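You operate a simulated robot arm through the tools that you are given. There is no shell and no other tool. Be economical: measure what you need, move in short steps, check, and stop when the job is done.

You run a simulated two-armed robot. Do the job below in one go: nothing can be reset, and whatever is moved stays where it is left.

Task
Pick up the carton from the top of the tile table with one hand, pass it to the other hand and put it on the top of the short table. Set down upright: carton.

It is judged by the outcome, as a careful person would: the job done as asked, and still so three seconds after it is handed in. It fails if anything else is knocked over, pushed out of place, dropped, spilled or broken.

Robot
Two 7-joint arms with two-finger parallel grippers on one trunk, on a base that drives. Base frame: it is fixed to the floor where the robot stands at the start and does not move with it; the origin is under the middle of the robot, x ahead of it, y to its left, z up; the surface under the hand at the start is at about z = 760. Lengths are in mm, angles in rad, forces in N, time in s.
The left shoulder is at the start at [124, 171, 1162], the right one opposite. With the tool pointing down near the work surface each hand reaches from about 100 to 900 mm from the robot's upright axis, wherever it stands, measured 20 degrees to its own side. Places, roughly: top of the short table [2400, 2400, 800]. Payload 4.4 kg a hand.
Tool frame (each hand has its own): the origin (TCP) lies between the finger pads and is the grasp point; the fingertips stand 23 mm ahead of it; z points along the fingers, y is the line along which they close. The gripper opens to 94 mm. The fingers are 38 mm wide and 10 mm thick; the gripper's body (54 by 96 mm) begins 39 mm behind the TCP.
Orientation is that of the tool frame in the base frame, as a unit quaternion [w, x, y, z]. With the fingers straight down and closing along the base's y, the tool's x points along the base's -x, its y along +y and its z along -z.

Tools
- The arms move only by the tool jog_arm. It takes "left_plan", "right_plan" or both (then of equal length, played together; a hand with none holds still); each is a list of rows, each a list of 7 numbers: the closure in counts, from 0 (fully open) to 255 (shut), then the shift along the tool's x, y, z in mm, then the turn, a rotation vector about the tool's x, y, z in degrees. In form: [[grip, x, y, z, ax, ay, az], ...]. A call has 1 to 10 rows; each row is the pose to reach, as a shift and turn from the pose commanded when the call began, along the tool's axes at that moment. Each row takes 0.2 s and may step no farther than 50 mm and 0.15 rad from the row before; otherwise, or with a gripper value out of range, the whole call is refused. A pose out of reach is approached as far as the arm can. The call stops where the force on the tool passes 40 N (or 10 N more than at its start, if that is more) or the arm is blocked; 0.2 s more then pass. Each finger travels about 72 mm/s and halts on what it meets, pressing with about 36 N; the grip force reading is that of the motor and also rises with nothing between the fingers. The clock runs only during rows and for 0.2 s after the last one: add rows that repeat a pose to give the fingers time. It gives the time, the measured TCP pose, the force on the tool (base axes), the opening and the grip force at its end, in the units of the frame above (readings bear some noise), with the torque about the TCP (base axes, N m) and any sound that the robot's microphone picked up.
- Cameras (640 x 400 px; columns grow to the right, rows downward): "scene" is now at [226.6, -40.9, 1294.3]; the picture's right is [-0.47, -0.88, 0.00], its down [-0.58, 0.31, -0.75] and it looks along [0.67, -0.35, -0.66] (base axes); focal length 281 px, centre (320, 200). "left" rides on the left gripper at [86, -16, -75] in its tool frame; the picture's right is [0.18, 0.98, 0.00], its down [-0.58, 0.11, -0.81] and it looks along [-0.79, 0.15, 0.59] (tool axes); focal length 243 px, centre (320, 200). "right" rides on the right gripper at [86, 16, -75] in its tool frame; the picture's right is [-0.18, 0.98, 0.00], its down [-0.58, -0.11, -0.81] and it looks along [-0.79, -0.15, 0.59] (tool axes); focal length 243 px, centre (320, 200). There is no depth. A picture from a camera that has moved, and an enlarged one, comes with that camera's place and axes in the base frame and with its lens.
- get_image(camera): a new picture of that camera. The clock stands still meanwhile.
- raise_lower(by): slides the trunk up (or, below 0, down) by that many mm; the arms and the scene camera ride with it, the base frame stays. It gives what a move gives, with no picture.
- roll_base(legs): drives the robot by 1 to 6 legs, each [ahead, left, turn to the left] in mm, mm and rad, along the robot's own axes; the way and the turn of a leg run together, so that a leg with both is an arc; at most 1500 mm and 3.142 rad a leg. The arms and the cameras ride along, it lands a little off, and it stops where it bumps. It gives what a move gives.
- pan_tilt(pan, tilt): turns the head with the scene camera to pan (to the left, within 1.396 rad either way) and tilt (down, from -0.506 to 1.204), counted from straight ahead of the robot. It gives what a move gives.
- inspect(camera, box): a new picture of the part [left, top, right, bottom] of that camera's present view, enlarged. The clock stands still meanwhile.
- close_job(): hands the job in; it is judged then, once.

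Work in short steps. Places have to be worked out from the pictures, the camera data and where the tool is seen: move nearer, look again, correct. Check each grasp and each placing, and mend what went wrong. You have 120 turns and 88 pictures in all, those below and enlarged ones among them. Open the grippers and draw the arms clear of the work before you hand the job in, unless the task says otherwise; then end with one line.

The tools are called after "Call:" as name(argument=value, ...) on one line, values as JSON. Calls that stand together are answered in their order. jog_arm: Moves the arms, as the interface text tells. Its arguments: {"type":"object","properties":{"left_plan":{"type":"array","items":{"type":"array","items":{"type":"number"}}},"right_plan":{"type":"array","items":{"type":"array","items":{"type":"number"}}}},"required":[]} The other tools are called the same way: raise_lower (by) slides the trunk up or down; roll_base (legs) drives the base; pan_tilt (pan, tilt) turns the head that bears the scene camera; get_image (camera) takes a picture; inspect (camera, box) takes an enlarged picture of a part of a camera's view; close_job () hands the job in.

At the start:

```text
t: 0.0
left_eef_pos: [527.1, -52.4, 1064.8]
left_tool_rot: [0.0, 0.0, 1.0, 0.0]
left_contact_force: [-0.2, -0.4, -0.1]
left_ft_torque: [0.01, -0.02, -0.03]
left_gripper_width: 94.2
left_gripper_force: 0.0
right_eef_pos: [366.8, -424.9, 1034.9]
right_tool_rot: [0.0, 0.0, 1.0, 0.0]
right_contact_force: [0.0, 0.5, 0.2]
right_ft_torque: [-0.04, 0.0, -0.02]
right_gripper_width: 93.9
right_gripper_force: 0.0
trunk travel left (down, up): [-175.0, 213.0]
robot x, y, heading: [-3.8, -1.9, -0.001]
head pan, tilt: [-0.487, 0.716]
```

scene: 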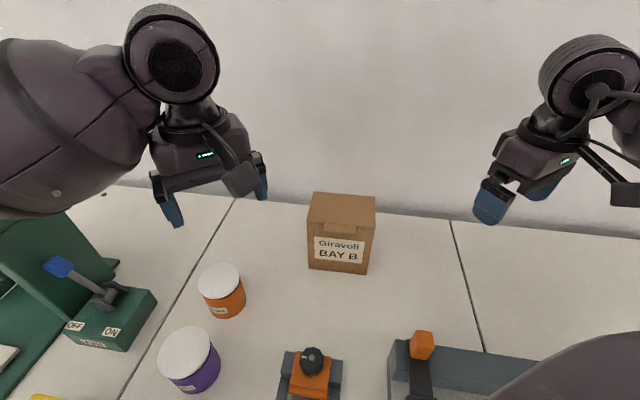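
right: 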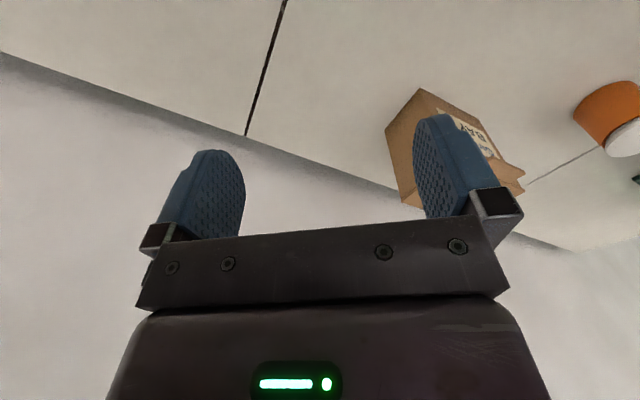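
left: 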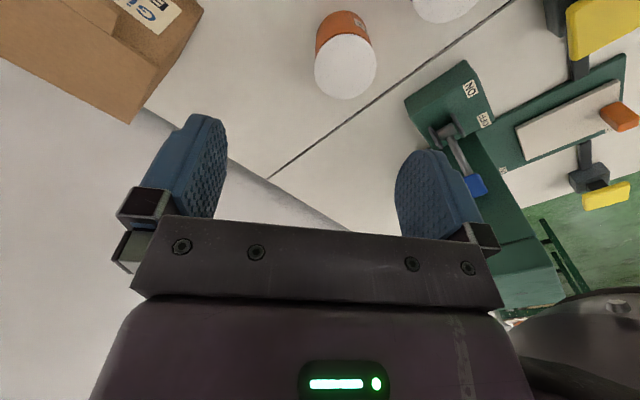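

I estimate the carton at roughly 130 wide × 100 deep × 135 high near [580,-275]. I'll enlarge it to measure it better.

Call:
inspect(camera="scene", box=[280, 170, 408, 290])

Call:
pan_tilt(pan=0.8, tilt=0.3)

Call:
get_image(camera="scene")

```text
3.33 times, centred on (344, 230) of scene
camera zoom: at [226.6, -40.9, 1294.3], right [-0.47, -0.88, 0.0], down [-0.58, 0.31, -0.75], along [0.67, -0.35, -0.66], focal length 937 px, centre (240, 100)
```

zoom: 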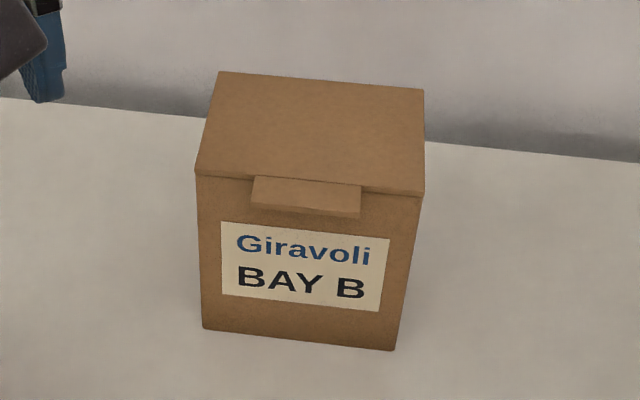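

```text
t: 1.5
left_eef_pos: [527.2, -51.2, 1064.2]
left_tool_rot: [0.0, 0.0, 1.0, 0.0]
left_contact_force: [0.2, -0.5, 1.1]
left_ft_torque: [-0.02, 0.01, 0.02]
left_gripper_width: 94.1
left_gripper_force: 0.0
right_eef_pos: [366.4, -426.1, 1036.1]
right_tool_rot: [0.0, 0.0, 1.0, 0.0]
right_contact_force: [-0.1, 0.6, 0.1]
right_ft_torque: [0.0, 0.02, 0.03]
right_gripper_width: 93.8
right_gripper_force: 0.0
trunk travel left (down, up): [-175.0, 213.0]
robot x, y, heading: [0.6, 5.2, 0.0]
head pan, tilt: [0.799, 0.3]
```

```text
83 pictures are left
camera scene: at [217.3, 65.5, 1331.7], right [0.72, -0.7, 0.0], down [-0.21, -0.21, -0.96], along [0.67, 0.68, -0.3], focal length 281 px, centre (320, 200)
```

scene: 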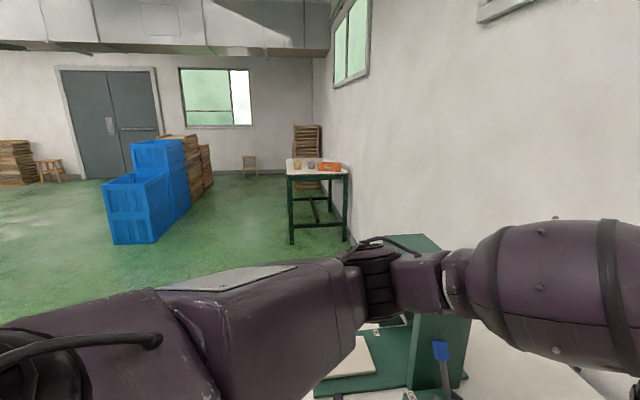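

The wall, bench and carton share a line about 53° from base x, and the short table lies on the same wall. I'll zoom in on the short table, then look down at the bench and base.

Call:
inspect(camera="scene", box=[265, 130, 375, 250])

Call:
pan_tilt(pan=-0.2, tilt=1.1)

Call:
get_image(camera="scene")

```text
3.33 times, centred on (320, 190) of scene
camera zoom: at [217.3, 65.5, 1331.7], right [0.72, -0.7, 0.0], down [-0.21, -0.21, -0.96], along [0.67, 0.68, -0.3], focal length 937 px, centre (320, 233)
```

zoom: 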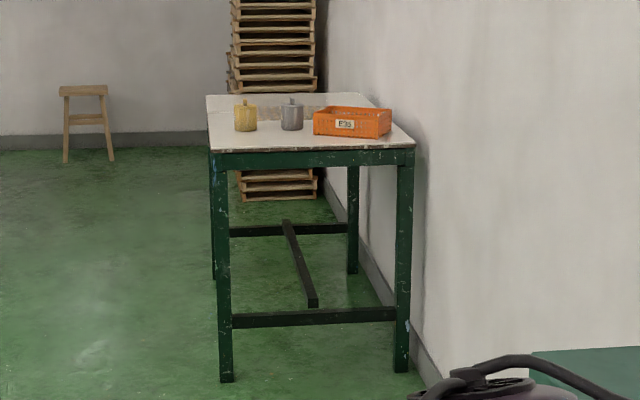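

```text
t: 2.7
left_eef_pos: [527.8, -53.1, 1065.8]
left_tool_rot: [-0.001, 0.0, 1.0, 0.0]
left_contact_force: [-0.3, -0.5, -0.2]
left_ft_torque: [-0.03, -0.02, 0.06]
left_gripper_width: 93.6
left_gripper_force: 0.0
right_eef_pos: [366.5, -424.8, 1035.5]
right_tool_rot: [0.0, 0.0, 1.0, 0.0]
right_contact_force: [1.1, 0.1, -0.5]
right_ft_torque: [-0.04, 0.0, -0.01]
right_gripper_width: 94.1
right_gripper_force: 0.1
trunk travel left (down, up): [-175.0, 213.0]
robot x, y, heading: [-3.0, -2.5, -0.001]
head pan, tilt: [-0.201, 1.1]
```

```text
81 pictures are left
camera scene: at [214.1, -13.9, 1265.7], right [-0.2, -0.98, 0.0], down [-0.87, 0.18, -0.45], along [0.45, -0.09, -0.89], focal length 281 px, centre (320, 200)
```

scene: 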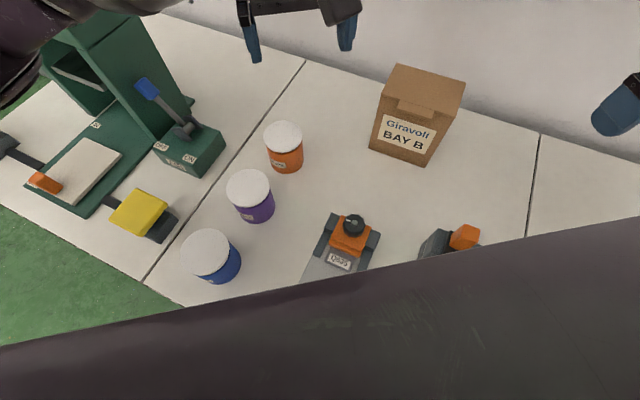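

The press and jars sit to the left of the carton, so a top-down grasp with the right hand is clear. I'll move the right hand to hover over the carton, yawed so the fingers close along its depth.

Call:
jog_arm(right_plan=[[0, -18, 12, 0, 0, 0, -5.4], [0, -37, 25, 0, 0, 0, -10.8], [0, -55, 37, 0, 0, 0, -16.1], [0, -74, 50, 0, 0, 0, -21.5], [0, -92, 62, 0, 0, 0, -26.9], [0, -110, 75, 0, 0, 0, -32.3], [0, -129, 87, 0, 0, 0, -37.7], [0, -147, 100, 0, 0, 0, -43], [0, -166, 112, 0, 0, 0, -48.4], [0, -184, 125, 0, 0, 0, -53.8]])

Call:
get_image(camera="right")

Call:
get_image(camera="left")

Call:
get_image(camera="scene")

```text
t: 4.9
left_eef_pos: [528.7, -51.2, 1063.5]
left_tool_rot: [-0.001, 0.001, 1.0, 0.0]
left_contact_force: [0.6, -0.2, -1.0]
left_ft_torque: [0.0, 0.04, 0.0]
left_gripper_width: 93.9
left_gripper_force: 0.0
right_eef_pos: [534.9, -282.6, 1060.4]
right_tool_rot: [-0.003, -0.448, 0.894, -0.007]
right_contact_force: [0.6, 0.1, 0.0]
right_ft_torque: [-0.01, 0.0, -0.05]
right_gripper_width: 94.2
right_gripper_force: 0.1
right hand out of reach, approached as far as the arm can: row 9, 10
trunk travel left (down, up): [-175.0, 213.0]
robot x, y, heading: [-3.0, 0.9, -0.002]
head pan, tilt: [-0.201, 1.1]
```

```text
80 pictures are left
camera right: at [469.6, -342.0, 1135.1], right [-0.68, 0.74, -0.01], down [0.43, 0.41, 0.8], along [0.59, 0.54, -0.6], focal length 243 px, centre (320, 200)
```

right: 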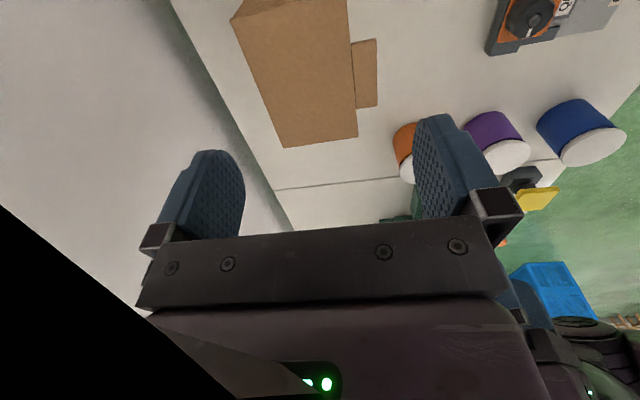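

```text
79 pictures are left
camera left: at [444.2, -69.1, 1138.5], right [-0.18, 0.98, 0.0], down [0.58, 0.11, 0.8], along [0.79, 0.15, -0.59], focal length 243 px, centre (320, 200)
```

left: 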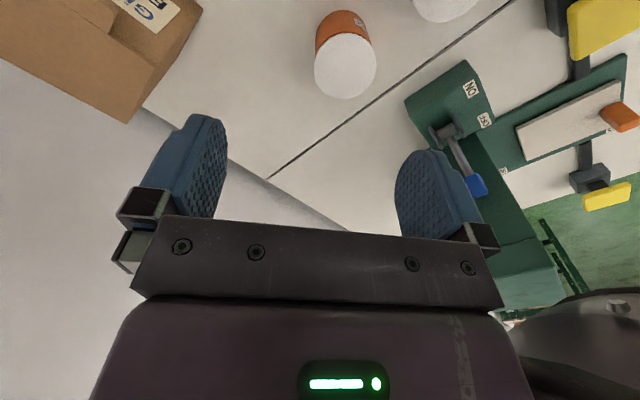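

```text
78 pictures are left
camera scene: at [216.0, -13.4, 1265.0], right [-0.2, -0.98, 0.0], down [-0.87, 0.18, -0.45], along [0.44, -0.09, -0.89], focal length 281 px, centre (320, 200)
```

scene: 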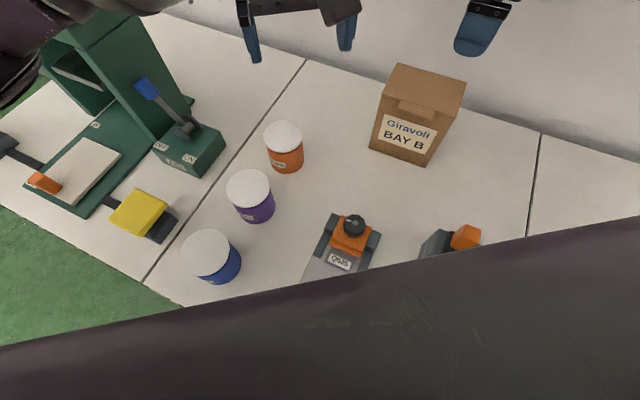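

The carton's top corners agree with my earlier estimates, giving a depth of about 91 mm against a 94 mm opening. The arm fell slightly short, so I'll try a small correction to see how reach behaves.

Call:
jog_arm(right_plan=[[0, 2, -11, 15, 0, 0, 0], [0, 4, -23, 30, 0, 0, -0.6], [0, 4, -23, 30, 0, 0, -0.6]])

```text
t: 5.7
left_eef_pos: [528.2, -51.6, 1065.3]
left_tool_rot: [-0.001, -0.001, 1.0, 0.0]
left_contact_force: [-0.7, -0.3, -0.3]
left_ft_torque: [0.02, 0.02, -0.03]
left_gripper_width: 93.8
left_gripper_force: 0.1
right_eef_pos: [533.6, -284.9, 1060.9]
right_tool_rot: [0.0, -0.448, 0.894, -0.007]
right_contact_force: [0.5, 0.4, -0.3]
right_ft_torque: [-0.01, 0.02, -0.02]
right_gripper_width: 94.1
right_gripper_force: 0.1
right hand out of reach, approached as far as the arm can: row 1, 2, 3
trunk travel left (down, up): [-175.0, 213.0]
robot x, y, heading: [1.4, -1.4, 0.005]
head pan, tilt: [-0.201, 1.1]
```

It is stuck at a joint limit, so I'll undo some yaw and see whether the position then becomes reachable.

Call:
jog_arm(right_plan=[[0, 0, 0, 0, 0, 0, 6], [0, 0, 0, 0, 0, 0, 12], [0, 0, 0, 0, 0, 0, 18], [0, 2, -11, 15, 0, 0, 18], [0, 4, -23, 30, 0, 0, 18], [0, 4, -23, 30, 0, 0, 18]])

```text
t: 7.1
left_eef_pos: [526.8, -51.8, 1065.0]
left_tool_rot: [0.0, 0.0, 1.0, 0.0]
left_contact_force: [0.4, 0.0, -0.5]
left_ft_torque: [0.01, 0.05, -0.02]
left_gripper_width: 94.2
left_gripper_force: 0.0
right_eef_pos: [549.0, -301.2, 1031.2]
right_tool_rot: [0.0, -0.313, 0.95, 0.0]
right_contact_force: [0.8, -0.6, -1.0]
right_ft_torque: [0.03, 0.0, 0.0]
right_gripper_width: 94.1
right_gripper_force: 0.2
trunk travel left (down, up): [-175.0, 213.0]
robot x, y, heading: [-0.2, -3.7, -0.002]
head pan, tilt: [-0.201, 1.1]
```

Right-hand yaw to the left is limited to about 50°, so I'll use the equivalent opposite yaw (−126°). I'm backing the hand off a bit while it turns.

Call:
jog_arm(right_plan=[[0, 11, -2, 0, 0, 0, 8.1], [0, 22, -3, 0, 0, 0, 16.2], [0, 34, -5, 0, 0, 0, 24.3], [0, 45, -7, 0, 0, 0, 32.4], [0, 56, -9, 0, 0, 0, 40.5], [0, 67, -10, 0, 0, 0, 48.6], [0, 78, -12, 0, 0, 0, 56.7], [0, 90, -14, 0, 0, 0, 64.8], [0, 101, -15, 0, 0, 0, 72.9], [0, 112, -17, 0, 0, 0, 81]])

Call:
jog_arm(right_plan=[[0, 0, 0, 0, 0, 0, 8.1], [0, 0, 0, 0, 0, 0, 16.2], [0, 0, 0, 0, 0, 0, 24.3], [0, 0, 0, 0, 0, 0, 32.4], [0, 0, 0, 0, 0, 0, 40.5], [0, 0, 0, 0, 0, 0, 48.6], [0, 0, 0, 0, 0, 0, 56.7], [0, 0, 0, 0, 0, 0, 64.8], [0, 0, 0, 0, 0, 0, 73], [0, 0, 0, 0, 0, 0, 81.5]])

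```text
t: 9.3
left_eef_pos: [526.8, -52.1, 1065.2]
left_tool_rot: [0.001, 0.0, 1.0, 0.0]
left_contact_force: [-0.5, 0.3, 0.1]
left_ft_torque: [-0.02, -0.02, 0.04]
left_gripper_width: 94.0
left_gripper_force: 0.0
right_eef_pos: [468.3, -382.1, 1031.2]
right_tool_rot: [0.0, 0.38, 0.925, 0.0]
right_contact_force: [0.0, 0.1, 0.8]
right_ft_torque: [-0.01, -0.04, -0.04]
right_gripper_width: 94.0
right_gripper_force: 0.0
trunk travel left (down, up): [-175.0, 213.0]
robot x, y, heading: [-2.8, -2.0, -0.001]
head pan, tilt: [-0.201, 1.1]
```

```text
t: 11.5
left_eef_pos: [526.7, -52.1, 1064.8]
left_tool_rot: [-0.001, 0.0, 1.0, 0.0]
left_contact_force: [-0.6, -0.1, 0.0]
left_ft_torque: [-0.02, -0.02, 0.02]
left_gripper_width: 94.2
left_gripper_force: 0.0
right_eef_pos: [467.8, -380.4, 1030.3]
right_tool_rot: [0.0, 0.892, 0.452, 0.0]
right_contact_force: [-0.5, 0.3, -0.1]
right_ft_torque: [-0.01, 0.0, 0.0]
right_gripper_width: 93.7
right_gripper_force: 0.1
trunk travel left (down, up): [-175.0, 213.0]
robot x, y, heading: [-0.0, -1.7, -0.003]
head pan, tilt: [-0.201, 1.1]
```

Yaw is −126°, as wanted. I'll move to hover over the grasp point and shift the left hand aside by 80 mm.

Call:
jog_arm(right_plan=[[0, 28, 5, 0, 0, 0, 0], [0, 57, 10, 0, 0, 0, 0], [0, 85, 15, 0, 0, 0, 0], [0, 113.6, 19.5, 0, 0, 0, 0], [0, 113.6, 19.5, 0, 0, 0, 0]], left_plan=[[0, 0, 20, 0, 0, 0, 0], [0, 0, 40, 0, 0, 0, 0], [0, 0, 60, 0, 0, 0, 0], [0, 0, 80, 0, 0, 0, 0], [0, 0, 80, 0, 0, 0, 0]])

Call:
get_image(camera="right")

Call:
pan_tilt(pan=-0.487, tilt=0.716)

Call:
get_image(camera="scene")

```text
t: 12.7
left_eef_pos: [527.5, 27.1, 1065.7]
left_tool_rot: [0.001, -0.001, 1.0, -0.001]
left_contact_force: [-0.2, -0.2, -0.1]
left_ft_torque: [-0.01, -0.03, 0.02]
left_gripper_width: 94.2
left_gripper_force: 0.0
right_eef_pos: [549.7, -301.1, 1031.4]
right_tool_rot: [0.0, 0.892, 0.453, 0.0]
right_contact_force: [0.0, 0.0, 0.2]
right_ft_torque: [0.0, 0.02, -0.02]
right_gripper_width: 94.0
right_gripper_force: 0.1
trunk travel left (down, up): [-175.0, 213.0]
robot x, y, heading: [-0.2, -1.6, 0.003]
head pan, tilt: [-0.201, 1.1]
```

```text
77 pictures are left
camera right: at [614.8, -241.3, 1106.0], right [0.69, -0.73, 0.0], down [-0.43, -0.4, 0.81], along [-0.59, -0.55, -0.59], focal length 243 px, centre (320, 200)
```

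right: 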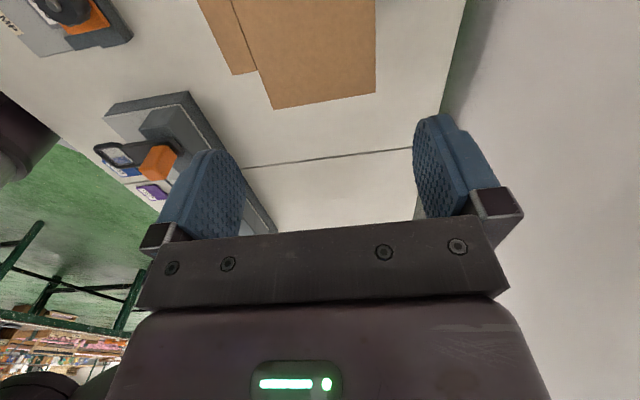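

```text
t: 13.6
left_eef_pos: [527.7, 28.0, 1064.9]
left_tool_rot: [-0.001, 0.0, 1.0, 0.0]
left_contact_force: [0.6, 0.3, 0.5]
left_ft_torque: [0.04, -0.03, 0.01]
left_gripper_width: 94.1
left_gripper_force: 0.1
right_eef_pos: [550.6, -300.8, 1031.4]
right_tool_rot: [0.0, 0.891, 0.453, 0.001]
right_contact_force: [-0.2, -0.2, 1.5]
right_ft_torque: [0.02, 0.0, 0.0]
right_gripper_width: 93.9
right_gripper_force: 0.0
trunk travel left (down, up): [-175.0, 213.0]
robot x, y, heading: [1.2, 0.6, 0.004]
head pan, tilt: [-0.487, 0.716]
```

```text
76 pictures are left
camera scene: at [226.7, -40.8, 1294.2], right [-0.47, -0.88, 0.0], down [-0.58, 0.31, -0.75], along [0.67, -0.35, -0.66], focal length 281 px, centre (320, 200)
```

scene: 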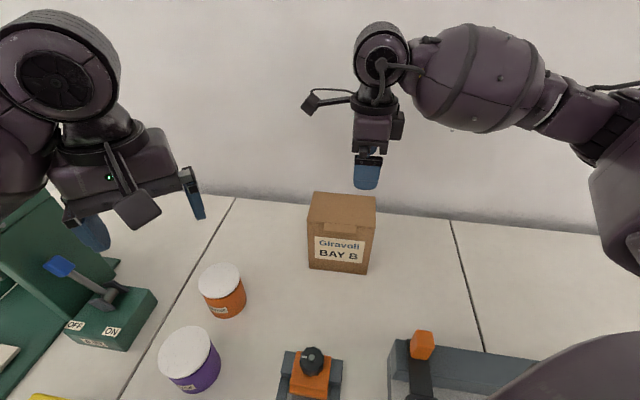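

The hand lines up over the carton. I'll lower it 80 mm so the tips sit just above the lid, then look closely.

Call:
jog_arm(right_plan=[[0, 0, 0, 27, 0, 0, 0], [0, 0, 0, 54, 0, 0, 0], [0, 0, 0, 80, 0, 0, 0], [0, 0, 0, 80, 0, 0, 0]])

Call:
get_image(camera="right")

Call:
inspect(camera="scene", box=[280, 130, 440, 290])

Call:
get_image(camera="left")

```text
t: 14.6
left_eef_pos: [526.9, 28.2, 1065.7]
left_tool_rot: [0.0, 0.0, 1.0, -0.001]
left_contact_force: [0.4, 0.2, -0.1]
left_ft_torque: [0.03, 0.01, 0.04]
left_gripper_width: 93.9
left_gripper_force: 0.2
right_eef_pos: [551.3, -301.4, 950.8]
right_tool_rot: [0.001, 0.892, 0.453, 0.0]
right_contact_force: [0.0, -0.7, -0.7]
right_ft_torque: [-0.03, -0.04, -0.01]
right_gripper_width: 94.2
right_gripper_force: 0.1
trunk travel left (down, up): [-175.0, 213.0]
robot x, y, heading: [0.5, -1.4, -0.001]
head pan, tilt: [-0.487, 0.716]
```

```text
75 pictures are left
camera right: at [614.3, -241.3, 1025.4], right [0.69, -0.73, 0.0], down [-0.43, -0.41, 0.81], along [-0.59, -0.55, -0.59], focal length 243 px, centre (320, 200)
```

right: 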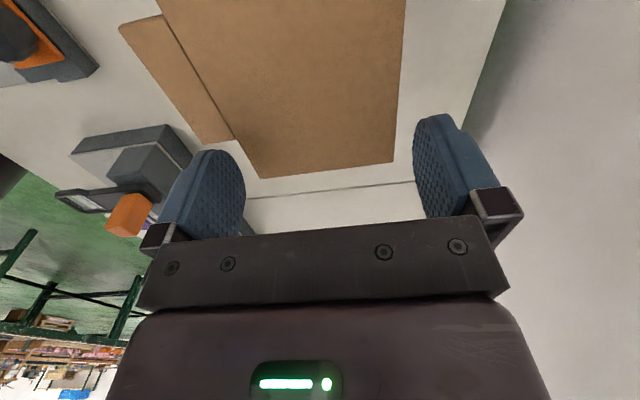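

```text
2.50 times, centred on (360, 210) of scene
camera zoom: at [226.4, -40.8, 1294.4], right [-0.47, -0.88, 0.0], down [-0.58, 0.31, -0.75], along [0.67, -0.35, -0.66], focal length 703 px, centre (220, 175)
```

zoom: 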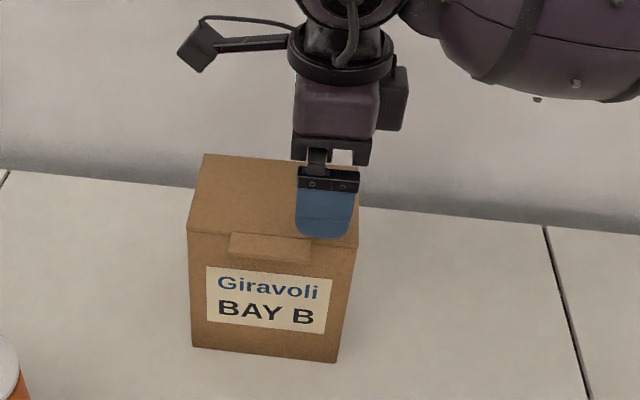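

```text
73 pictures are left
camera left: at [442.2, 10.1, 1140.3], right [-0.18, 0.98, 0.0], down [0.58, 0.11, 0.81], along [0.79, 0.15, -0.59], focal length 243 px, centre (320, 200)
```

left: 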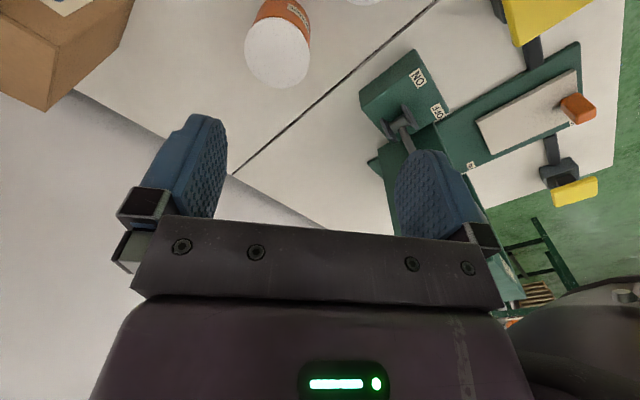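

The corner parallax gives a lid about 90 mm deep at z≈913, with its centre about 3 mm toward tool −y. I'll shift that way and descend gently, watching the force.

Call:
jog_arm(right_plan=[[0, 0, -3, 0, 0, 0, 0], [0, 0, -3, 5, 0, 0, 0], [0, 0, -3, 10, 0, 0, 0], [0, 0, -3, 14, 0, 0, 0], [0, 0, -3, 18, 0, 0, 0], [0, 0, -3, 22, 0, 0, 0]])

Call:
get_image(camera="right")

```text
t: 16.0
left_eef_pos: [524.7, 29.2, 1069.6]
left_tool_rot: [0.002, 0.0, 1.0, 0.0]
left_contact_force: [0.3, -0.1, 0.0]
left_ft_torque: [-0.01, 0.01, 0.0]
left_gripper_width: 93.8
left_gripper_force: 0.0
right_eef_pos: [546.9, -297.5, 933.9]
right_tool_rot: [0.003, 0.892, 0.452, 0.004]
right_contact_force: [-5.0, -3.8, 40.1]
right_ft_torque: [1.19, 1.51, 0.25]
right_gripper_width: 94.0
right_gripper_force: 0.1
trunk travel left (down, up): [-175.0, 213.0]
robot x, y, heading: [-0.6, -2.1, 0.0]
head pan, tilt: [-0.487, 0.716]
```

```text
72 pictures are left
camera right: at [610.7, -238.7, 1009.3], right [0.69, -0.73, 0.01], down [-0.44, -0.41, 0.8], along [-0.58, -0.55, -0.6], focal length 243 px, centre (320, 200)
```

right: 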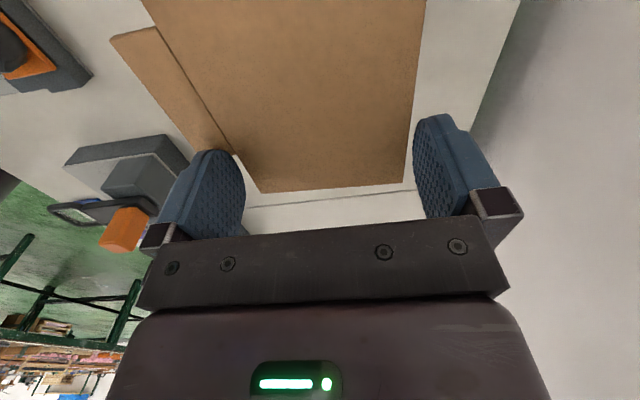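

The torque puts the contact at the front finger, which is resting on the closing tab. That tab sticks out about 20 mm at lid level, from about 36 mm in from the right end. I'll rise and shift 18 mm toward the right end to clear it.

Call:
jog_arm(right_plan=[[0, 0, 0, -10, 0, 0, 0], [0, 0, 0, -20, 0, 0, 0], [0, -9, 0, -20, 0, 0, 0], [0, -18, 0, -20, 0, 0, 0], [0, -18, 0, -20, 0, 0, 0]])

Call:
get_image(camera="right")

Call:
inspect(camera="scene", box=[280, 150, 440, 250])

```text
t: 17.2
left_eef_pos: [527.0, 26.1, 1065.3]
left_tool_rot: [0.0, 0.001, 1.0, 0.0]
left_contact_force: [0.3, -0.7, -0.1]
left_ft_torque: [0.01, 0.0, 0.0]
left_gripper_width: 94.0
left_gripper_force: 0.2
right_eef_pos: [538.4, -313.3, 947.7]
right_tool_rot: [-0.001, 0.891, 0.453, 0.0]
right_contact_force: [0.4, -0.2, 0.1]
right_ft_torque: [-0.01, 0.01, -0.01]
right_gripper_width: 93.9
right_gripper_force: 0.0
trunk travel left (down, up): [-175.0, 213.0]
robot x, y, heading: [0.6, 4.3, -0.002]
head pan, tilt: [-0.487, 0.716]
```

```text
71 pictures are left
camera right: at [602.1, -254.0, 1023.7], right [0.69, -0.73, 0.0], down [-0.43, -0.41, 0.81], along [-0.59, -0.55, -0.59], focal length 243 px, centre (320, 200)
```

right: 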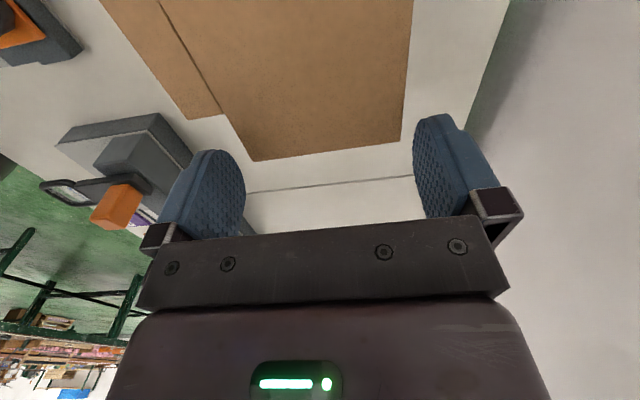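

```text
4.00 times, centred on (360, 200) of scene
camera zoom: at [226.8, -40.8, 1294.2], right [-0.47, -0.88, 0.0], down [-0.58, 0.31, -0.75], along [0.67, -0.35, -0.66], focal length 1125 px, centre (160, 200)
```

zoom: 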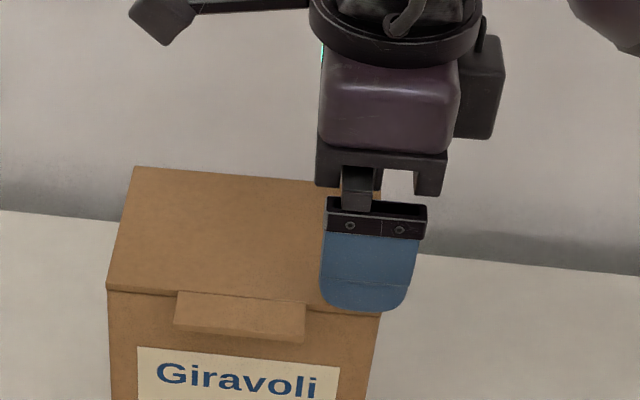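

The lid now measures 91 mm wide and is centred within 0.5 mm, with the tab 3 mm clear of the finger. I'll descend in small steps.

Call:
jog_arm(right_plan=[[0, 0, -0.4, 6, 0, 0, 0], [0, 0, -0.4, 12, 0, 0, 0], [0, 0, -0.4, 18, 0, 0, 0], [0, 0, -0.4, 24, 0, 0, 0], [0, 0, -0.4, 30, 0, 0, 0], [0, 0, -0.4, 38, 0, 0, 0], [0, 0, -0.4, 46, 0, 0, 0], [0, 0, -0.4, 54, 0, 0, 0], [0, 0, -0.4, 62, 0, 0, 0]])

```text
t: 19.2
left_eef_pos: [527.8, 27.5, 1066.2]
left_tool_rot: [0.001, 0.0, 1.0, 0.001]
left_contact_force: [0.2, -0.9, -0.3]
left_ft_torque: [-0.02, -0.02, 0.01]
left_gripper_width: 94.0
left_gripper_force: 0.0
right_eef_pos: [537.8, -313.3, 885.9]
right_tool_rot: [-0.001, 0.891, 0.453, -0.001]
right_contact_force: [-0.3, 0.2, 0.4]
right_ft_torque: [0.01, 0.01, -0.01]
right_gripper_width: 94.0
right_gripper_force: 0.1
trunk travel left (down, up): [-175.0, 213.0]
robot x, y, heading: [2.0, -0.0, -0.0]
head pan, tilt: [-0.487, 0.716]
```

The fingers straddle the carton without contact. I'll close them, then lift slightly to test the grip.

Call:
jog_arm(right_plan=[[255, 0, 0, 0, 0, 0, 0], [255, 0, 0, 0, 0, 0, 0], [255, 0, 0, 0, 0, 0, 0], [255, 0, 0, 0, 0, 0, 0]])

Call:
jog_arm(right_plan=[[255, 0, 0, -4, 0, 0, 0], [255, 0, 0, -8, 0, 0, 0], [255, 0, 0, -14, 0, 0, 0], [255, 0, 0, -20, 0, 0, 0], [255, 0, 0, -20, 0, 0, 0]])

Call:
get_image(camera="scene")

```text
t: 20.2
left_eef_pos: [526.8, 27.3, 1066.3]
left_tool_rot: [0.0, 0.0, 1.0, 0.001]
left_contact_force: [0.5, -0.2, -0.1]
left_ft_torque: [0.01, 0.0, 0.02]
left_gripper_width: 93.8
left_gripper_force: 0.0
right_eef_pos: [538.6, -313.1, 886.4]
right_tool_rot: [0.0, 0.892, 0.452, 0.001]
right_contact_force: [-0.4, 0.8, -0.6]
right_ft_torque: [-0.06, 0.04, -0.05]
right_gripper_width: 88.1
right_gripper_force: 36.0
trunk travel left (down, up): [-175.0, 213.0]
robot x, y, heading: [0.3, 2.7, -0.001]
head pan, tilt: [-0.487, 0.716]
```

```text
t: 21.4
left_eef_pos: [528.8, 26.6, 1065.2]
left_tool_rot: [0.001, 0.0, 1.0, 0.001]
left_contact_force: [0.3, -0.5, -0.1]
left_ft_torque: [-0.02, -0.02, 0.01]
left_gripper_width: 93.7
left_gripper_force: 0.0
right_eef_pos: [538.2, -313.9, 907.3]
right_tool_rot: [0.001, 0.892, 0.453, -0.001]
right_contact_force: [0.2, -0.5, 0.5]
right_ft_torque: [-0.05, 0.02, 0.02]
right_gripper_width: 88.3
right_gripper_force: 35.7
trunk travel left (down, up): [-175.0, 213.0]
robot x, y, heading: [0.7, -2.8, 0.003]
head pan, tilt: [-0.487, 0.716]
```

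```text
69 pictures are left
camera scene: at [226.8, -40.9, 1294.2], right [-0.47, -0.88, 0.0], down [-0.58, 0.31, -0.75], along [0.67, -0.35, -0.66], focal length 281 px, centre (320, 200)
```

scene: 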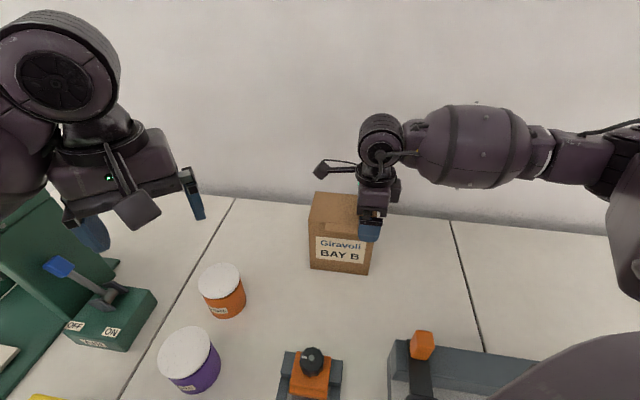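

The force reading doesn't show any weight. I'll zoom in to see whether the carton actually left the bench.

Call:
inspect(camera="scene", box=[280, 170, 408, 290])

Call:
get_image(camera="right")

```text
3.33 times, centred on (344, 230) of scene
camera zoom: at [226.8, -40.9, 1294.2], right [-0.47, -0.88, 0.0], down [-0.58, 0.31, -0.75], along [0.67, -0.35, -0.66], focal length 937 px, centre (240, 100)
```

zoom: 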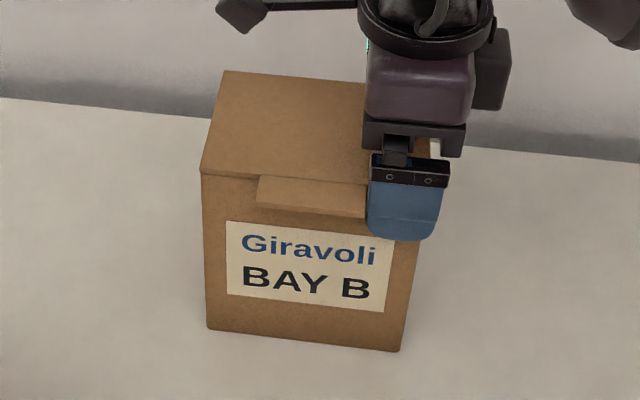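

```text
67 pictures are left
camera right: at [601.8, -254.0, 981.7], right [0.69, -0.73, 0.0], down [-0.43, -0.41, 0.81], along [-0.59, -0.55, -0.59], focal length 243 px, centre (320, 200)
```

right: 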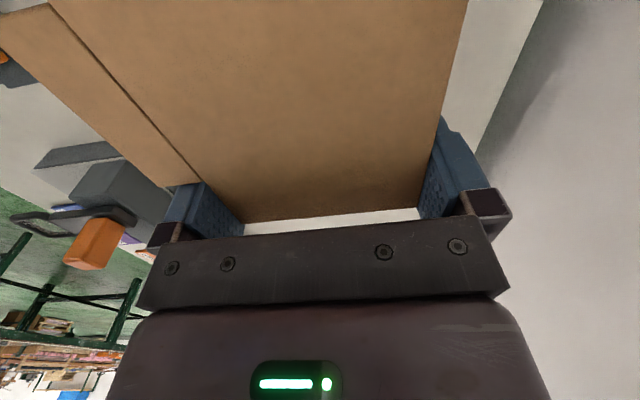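

The carton stayed on the bench and the fingers slid up it, also nudging it about 4 mm. I'll open, go deeper, re-grip, and lift just a few mm while reading the load.

Call:
jog_arm(right_plan=[[0, 0, 0, 0, 0, 0, 0], [0, 0, 0, 0, 0, 0, 0], [0, 0, 0, 8, 0, 0, 0], [0, 0, 0, 16, 0, 0, 0], [0, 0, 0, 24, 0, 0, 0], [0, 0, 0, 28, 0, 0, 0]])

Call:
get_image(camera="right")

Call:
jog_arm(right_plan=[[255, 0, 0, 0, 0, 0, 0], [255, 0, 0, 0, 0, 0, 0], [255, 0, 0, 0, 0, 0, 0], [255, 0, 0, 0, 0, 0, 0], [255, 0, 0, -3, 0, 0, 0]])

Call:
inspect(camera="scene", box=[280, 170, 408, 290])

```text
t: 22.8
left_eef_pos: [526.8, 26.1, 1066.0]
left_tool_rot: [0.0, 0.0, 1.0, -0.001]
left_contact_force: [0.6, 1.2, 0.2]
left_ft_torque: [0.02, 0.03, 0.01]
left_gripper_width: 93.9
left_gripper_force: 0.1
right_eef_pos: [537.6, -313.1, 877.8]
right_tool_rot: [0.0, 0.891, 0.454, 0.0]
right_contact_force: [-0.6, -0.4, 0.1]
right_ft_torque: [0.0, 0.01, 0.01]
right_gripper_width: 94.0
right_gripper_force: 0.0
trunk travel left (down, up): [-175.0, 213.0]
robot x, y, heading: [-1.1, -0.2, 0.0]
head pan, tilt: [-0.487, 0.716]
```

```text
66 pictures are left
camera right: at [602.0, -253.6, 953.6], right [0.69, -0.73, 0.0], down [-0.43, -0.41, 0.81], along [-0.59, -0.55, -0.59], focal length 243 px, centre (320, 200)
```

right: 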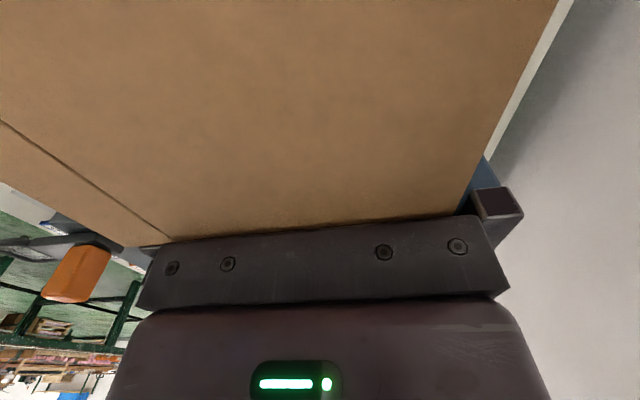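

```text
t: 24.0
left_eef_pos: [527.6, 28.0, 1065.1]
left_tool_rot: [0.0, 0.0, 1.0, -0.001]
left_contact_force: [-0.3, 0.0, 1.2]
left_ft_torque: [0.01, 0.01, -0.01]
left_gripper_width: 93.9
left_gripper_force: 0.0
right_eef_pos: [537.8, -313.2, 881.8]
right_tool_rot: [-0.001, 0.892, 0.453, 0.0]
right_contact_force: [-0.5, 0.3, -0.5]
right_ft_torque: [-0.05, 0.04, 0.01]
right_gripper_width: 88.1
right_gripper_force: 36.0
trunk travel left (down, up): [-175.0, 213.0]
robot x, y, heading: [-2.0, 2.8, -0.002]
head pan, tilt: [-0.487, 0.716]
```

```text
3.33 times, centred on (344, 230) of scene
camera zoom: at [226.7, -40.9, 1294.3], right [-0.47, -0.88, 0.0], down [-0.58, 0.31, -0.75], along [0.67, -0.35, -0.66], focal length 937 px, centre (240, 100)
```

zoom: 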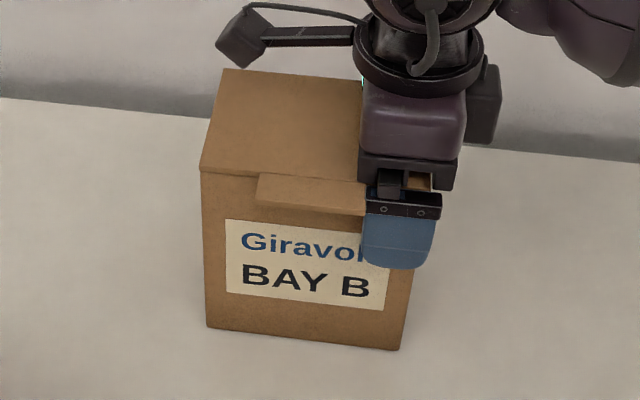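

The torque (−0.05, 0.04) matches a very light carton of about 1.2 N hanging to the left of the grip, so the load is simply tiny. I'll lift slowly another 15 mm and compare.

Call:
jog_arm(right_plan=[[255, 0, 0, -3, 0, 0, 0], [255, 0, 0, -6, 0, 0, 0], [255, 0, 0, -9, 0, 0, 0], [255, 0, 0, -12, 0, 0, 0], [255, 0, 0, -15, 0, 0, 0]])

Call:
inspect(camera="scene", box=[280, 170, 408, 290])

```text
t: 25.2
left_eef_pos: [527.2, 27.4, 1065.3]
left_tool_rot: [0.001, -0.001, 1.0, 0.0]
left_contact_force: [0.7, -0.2, 0.3]
left_ft_torque: [-0.01, 0.04, 0.01]
left_gripper_width: 94.2
left_gripper_force: 0.1
right_eef_pos: [538.6, -313.8, 896.8]
right_tool_rot: [0.0, 0.891, 0.454, 0.0]
right_contact_force: [0.3, 0.4, -1.4]
right_ft_torque: [-0.01, 0.02, -0.01]
right_gripper_width: 87.5
right_gripper_force: 36.1
trunk travel left (down, up): [-175.0, 213.0]
robot x, y, heading: [-1.6, -3.8, 0.003]
head pan, tilt: [-0.487, 0.716]
```

```text
3.33 times, centred on (344, 230) of scene
camera zoom: at [226.7, -40.9, 1294.3], right [-0.47, -0.88, 0.0], down [-0.58, 0.31, -0.75], along [0.67, -0.35, -0.66], focal length 937 px, centre (240, 100)
```

zoom: 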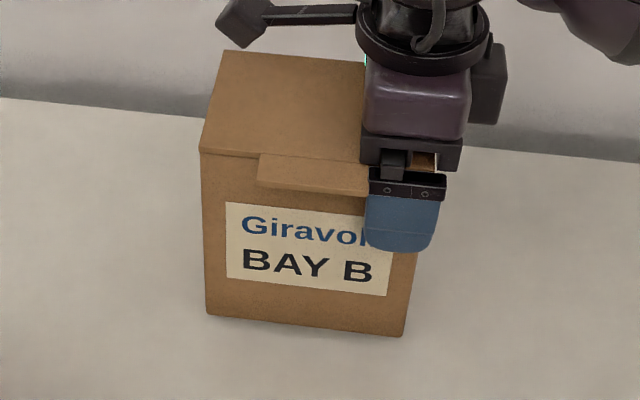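

The carton is now lifted about 13 mm with the grip holding at 87.5 mm. I'll raise it well above the bench.

Call:
jog_arm(right_plan=[[255, 0, 0, -18, 0, 0, 0], [255, 0, 0, -36, 0, 0, 0], [255, 0, 0, -54, 0, 0, 0], [255, 0, 0, -72, 0, 0, 0], [255, 0, 0, -90, 0, 0, 0], [255, 0, 0, -108, 0, 0, 0], [255, 0, 0, -126, 0, 0, 0], [255, 0, 0, -144, 0, 0, 0], [255, 0, 0, -160, 0, 0, 0], [255, 0, 0, -160, 0, 0, 0]])

Call:
get_image(camera="scene")

```text
t: 27.4
left_eef_pos: [527.2, 27.7, 1066.3]
left_tool_rot: [0.001, 0.0, 1.0, 0.001]
left_contact_force: [-0.1, -0.1, 1.0]
left_ft_torque: [0.0, -0.03, 0.0]
left_gripper_width: 93.8
left_gripper_force: 0.0
right_eef_pos: [538.5, -312.8, 1057.6]
right_tool_rot: [-0.001, 0.892, 0.453, -0.001]
right_contact_force: [0.0, -0.3, -1.2]
right_ft_torque: [-0.01, 0.08, 0.01]
right_gripper_width: 87.4
right_gripper_force: 36.0
trunk travel left (down, up): [-175.0, 213.0]
robot x, y, heading: [0.4, 2.4, -0.0]
head pan, tilt: [-0.487, 0.716]
```

```text
63 pictures are left
camera scene: at [226.9, -41.0, 1294.2], right [-0.47, -0.88, 0.0], down [-0.58, 0.31, -0.75], along [0.67, -0.35, -0.66], focal length 281 px, centre (320, 200)
```

scene: 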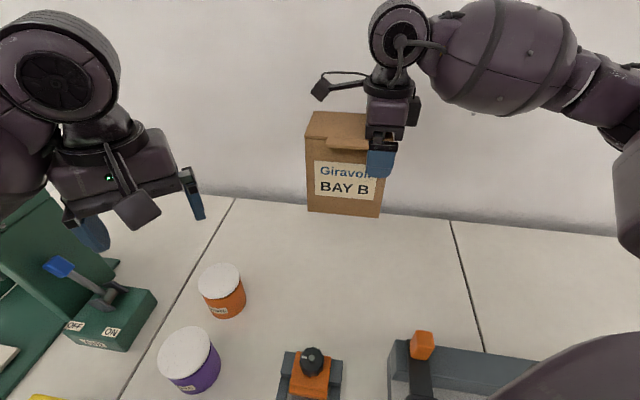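

The carton hangs upright and clear. I'll look to the left and behind-left before backing away from the bench.

Call:
pan_tilt(pan=1.39, tilt=0.45)

Call:
get_image(camera="scene")

```text
t: 29.2
left_eef_pos: [527.9, 27.2, 1064.6]
left_tool_rot: [0.0, 0.0, 1.0, 0.0]
left_contact_force: [0.5, 0.5, -0.1]
left_ft_torque: [0.02, 0.03, -0.04]
left_gripper_width: 94.0
left_gripper_force: 0.0
right_eef_pos: [537.9, -312.9, 1056.3]
right_tool_rot: [0.001, 0.892, 0.453, 0.0]
right_contact_force: [0.6, 0.3, -0.8]
right_ft_torque: [-0.06, 0.05, 0.02]
right_gripper_width: 87.8
right_gripper_force: 36.1
trunk travel left (down, up): [-175.0, 213.0]
robot x, y, heading: [-2.0, -2.4, 0.001]
head pan, tilt: [1.389, 0.45]
```

```text
62 pictures are left
camera scene: at [168.9, 88.9, 1317.8], right [0.98, -0.18, 0.0], down [-0.08, -0.43, -0.9], along [0.16, 0.89, -0.44], focal length 281 px, centre (320, 200)
```

scene: 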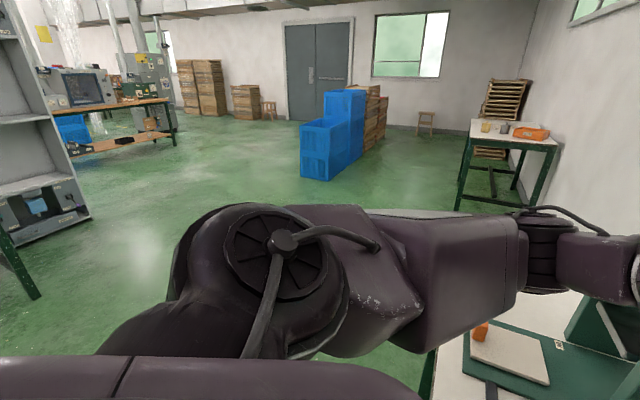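

The floor behind is open, the crates are far away, and the short table is visible ahead-left. I'll back straight away from the bench, then turn right to face the wall squarely.

Call:
roll_base(legs=[[-360, 265, 0]])

Call:
roll_base(legs=[[0, 0, -0.635]])

Call:
pan_tilt(pan=0.0, tilt=0.7)

Call:
get_image(camera="scene")

```text
t: 32.2
left_eef_pos: [170.3, 292.5, 1065.8]
left_tool_rot: [0.0, 0.001, 1.0, 0.0]
left_contact_force: [-0.5, -0.1, 0.6]
left_ft_torque: [-0.03, -0.03, -0.03]
left_gripper_width: 93.9
left_gripper_force: 0.0
right_eef_pos: [180.0, -49.5, 1057.3]
right_tool_rot: [0.0, 0.892, 0.453, 0.001]
right_contact_force: [-0.7, -0.3, -1.9]
right_ft_torque: [-0.08, 0.04, -0.01]
right_gripper_width: 87.6
right_gripper_force: 36.2
trunk travel left (down, up): [-175.0, 213.0]
robot x, y, heading: [-358.5, 269.0, -0.008]
head pan, tilt: [1.389, 0.45]
```

```text
t: 34.3
left_eef_pos: [82.4, -27.7, 1065.8]
left_tool_rot: [0.0, 0.315, 0.949, 0.001]
left_contact_force: [1.1, 0.0, -0.2]
left_ft_torque: [0.02, -0.01, 0.01]
left_gripper_width: 93.9
left_gripper_force: 0.1
right_eef_pos: [-112.9, -307.7, 1057.0]
right_tool_rot: [-0.001, 0.989, 0.149, 0.0]
right_contact_force: [-0.2, -0.1, -1.6]
right_ft_torque: [-0.03, 0.04, -0.02]
right_gripper_width: 87.8
right_gripper_force: 35.8
trunk travel left (down, up): [-175.0, 213.0]
robot x, y, heading: [-356.7, 266.9, -0.638]
head pan, tilt: [1.389, 0.45]
```

```text
t: 35.8
left_eef_pos: [82.9, -27.2, 1066.2]
left_tool_rot: [0.0, 0.315, 0.949, 0.0]
left_contact_force: [0.5, 0.5, -0.5]
left_ft_torque: [0.0, 0.02, -0.01]
left_gripper_width: 94.1
left_gripper_force: 0.0
right_eef_pos: [-113.2, -306.8, 1057.1]
right_tool_rot: [0.0, 0.989, 0.149, 0.0]
right_contact_force: [-0.7, 0.3, -0.8]
right_ft_torque: [-0.03, 0.1, 0.0]
right_gripper_width: 87.6
right_gripper_force: 35.9
trunk travel left (down, up): [-175.0, 213.0]
robot x, y, heading: [-358.9, 261.5, -0.638]
head pan, tilt: [0.0, 0.7]
```

```text
61 pictures are left
camera scene: at [-166.9, 122.2, 1295.6], right [-0.6, -0.8, 0.0], down [-0.52, 0.38, -0.77], along [0.61, -0.46, -0.64], focal length 281 px, centre (320, 200)
```

scene: 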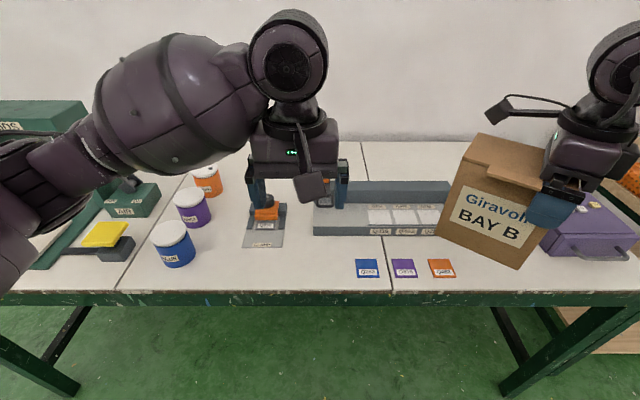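

I'm now squared to the wall. I'll swing the left hand out to the left and turn it to point horizontally right, camera side up, ready to take the carton's left end.

Call:
jog_arm(left_plan=[[0, 8, 25, -3, 4.33, 4.33, -4.33], [0, 16, 50, -6, 8.66, 8.66, -8.66], [0, 24, 75, -9, 13, 13, -13], [0, 32, 100, -12, 17.3, 17.3, -17.3], [0, 40, 125, -15, 21.7, 21.7, -21.7], [0, 48, 150, -18, 26, 26, -26], [0, 56, 175, -21, 30.3, 30.3, -30.3], [0, 64, 200, -24, 34.6, 34.6, -34.6], [0, 72, 225, -27, 39, 39, -39], [0, 80, 250, -30, 43.3, 43.3, -43.3]])

Call:
jog_arm(left_plan=[[0, 0, 0, 0, 4.33, 4.33, -4.33], [0, 0, 0, 0, 8.66, 8.66, -8.66], [0, 0, 0, 0, 13, 13, -13], [0, 0, 0, 0, 17.3, 17.3, -17.3], [0, 0, 0, 0, 21.7, 21.7, -21.7], [0, 0, 0, 0, 26, 26, -26]])

Call:
get_image(camera="scene")

```text
t: 38.0
left_eef_pos: [167.5, 222.4, 1095.8]
left_tool_rot: [-0.444, -0.084, 0.863, -0.224]
left_contact_force: [0.5, -0.4, 0.3]
left_ft_torque: [0.04, -0.02, -0.03]
left_gripper_width: 93.8
left_gripper_force: 0.0
right_eef_pos: [-112.5, -307.8, 1056.7]
right_tool_rot: [0.0, 0.989, 0.15, 0.0]
right_contact_force: [0.3, 0.8, -1.2]
right_ft_torque: [-0.01, 0.01, 0.03]
right_gripper_width: 87.7
right_gripper_force: 35.7
trunk travel left (down, up): [-175.0, 213.0]
robot x, y, heading: [-356.3, 262.7, -0.643]
head pan, tilt: [0.0, 0.7]
```

```text
t: 39.4
left_eef_pos: [167.6, 221.9, 1094.3]
left_tool_rot: [0.633, 0.318, -0.63, 0.317]
left_contact_force: [0.6, -0.7, -0.1]
left_ft_torque: [-0.01, 0.03, -0.03]
left_gripper_width: 93.8
left_gripper_force: 0.0
right_eef_pos: [-113.3, -306.7, 1056.4]
right_tool_rot: [0.0, 0.989, 0.15, 0.001]
right_contact_force: [-0.2, -0.5, -1.2]
right_ft_torque: [-0.02, 0.08, -0.02]
right_gripper_width: 87.8
right_gripper_force: 36.2
trunk travel left (down, up): [-175.0, 213.0]
robot x, y, heading: [-359.9, 262.1, -0.643]
head pan, tilt: [0.0, 0.7]
```

```text
60 pictures are left
camera scene: at [-167.0, 122.3, 1295.7], right [-0.6, -0.8, 0.0], down [-0.52, 0.38, -0.76], along [0.61, -0.46, -0.64], focal length 281 px, centre (320, 200)
```

scene: 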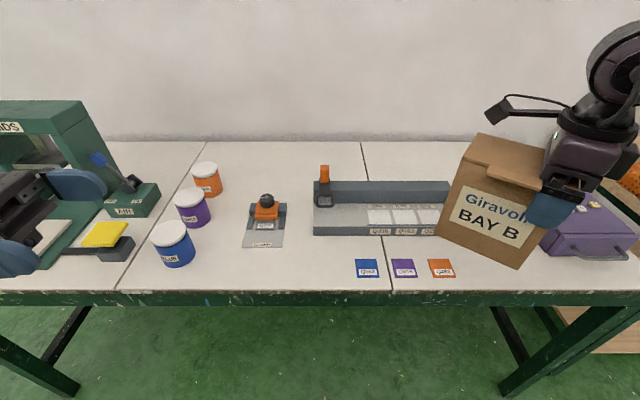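

The left hand is ready. Now I'll bring the right hand with the carton to the front centre, rotating it so the carton's width runs left-right.

Call:
jog_arm(right_plan=[[255, 12.3, -17.5, 0, 0, 0, -3.63], [255, 24.7, -35, 0, 0, 0, -7.26], [255, 37, -52.5, 0, 0, 0, -10.9], [255, 49.3, -70, 0, 0, 0, -14.5], [255, 61.7, -87.5, 0, 0, 0, -18.2], [255, 74, -105, 0, 0, 0, -21.8], [255, 86.3, -122.5, 0, 0, 0, -25.4], [255, 98.6, -140, 0, 0, 0, -29], [255, 111, -157.5, 0, 0, 0, -32.7], [255, 123.3, -175, 0, 0, 0, -36.3]])

Call:
get_image(camera="scene")

Call:
get_image(camera="left")

```text
t: 41.6
left_eef_pos: [168.4, 221.4, 1095.0]
left_tool_rot: [0.632, 0.318, -0.631, 0.318]
left_contact_force: [0.6, 0.1, 0.0]
left_ft_torque: [-0.02, -0.05, -0.02]
left_gripper_width: 94.0
left_gripper_force: 0.1
right_eef_pos: [-46.8, -102.4, 1056.5]
right_tool_rot: [0.0, 0.892, 0.452, 0.001]
right_contact_force: [0.5, 0.7, -1.3]
right_ft_torque: [-0.06, 0.06, 0.04]
right_gripper_width: 87.6
right_gripper_force: 36.3
trunk travel left (down, up): [-175.0, 213.0]
robot x, y, heading: [-357.3, 266.1, -0.641]
head pan, tilt: [0.0, 0.7]
```

```text
59 pictures are left
camera scene: at [-166.6, 122.6, 1295.6], right [-0.6, -0.8, 0.0], down [-0.52, 0.38, -0.76], along [0.61, -0.46, -0.64], focal length 281 px, centre (320, 200)
```

scene: 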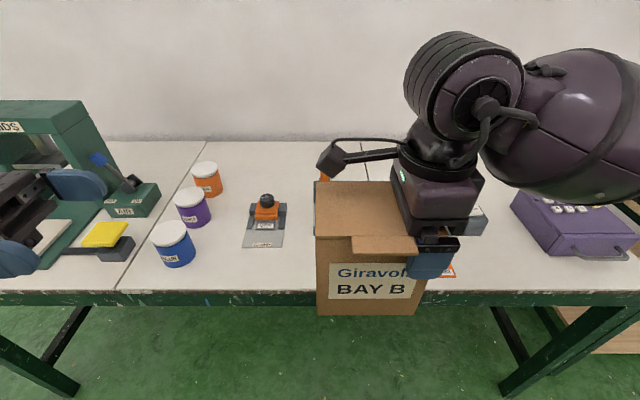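

```text
58 pictures are left
camera left: at [227.3, 270.1, 1181.7], right [-0.79, 0.59, 0.18], down [0.39, 0.71, -0.58], along [-0.47, -0.39, -0.79], focal length 243 px, centre (320, 200)
```

left: 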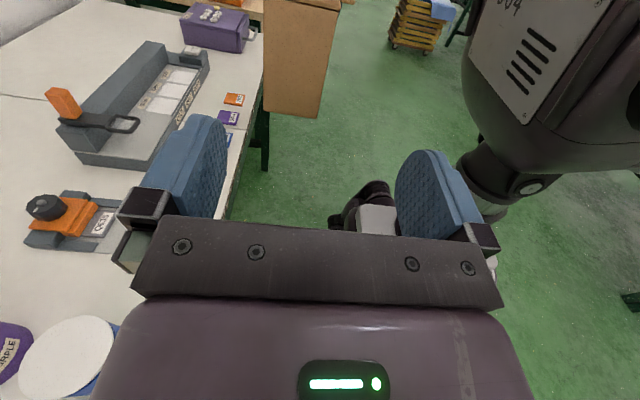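

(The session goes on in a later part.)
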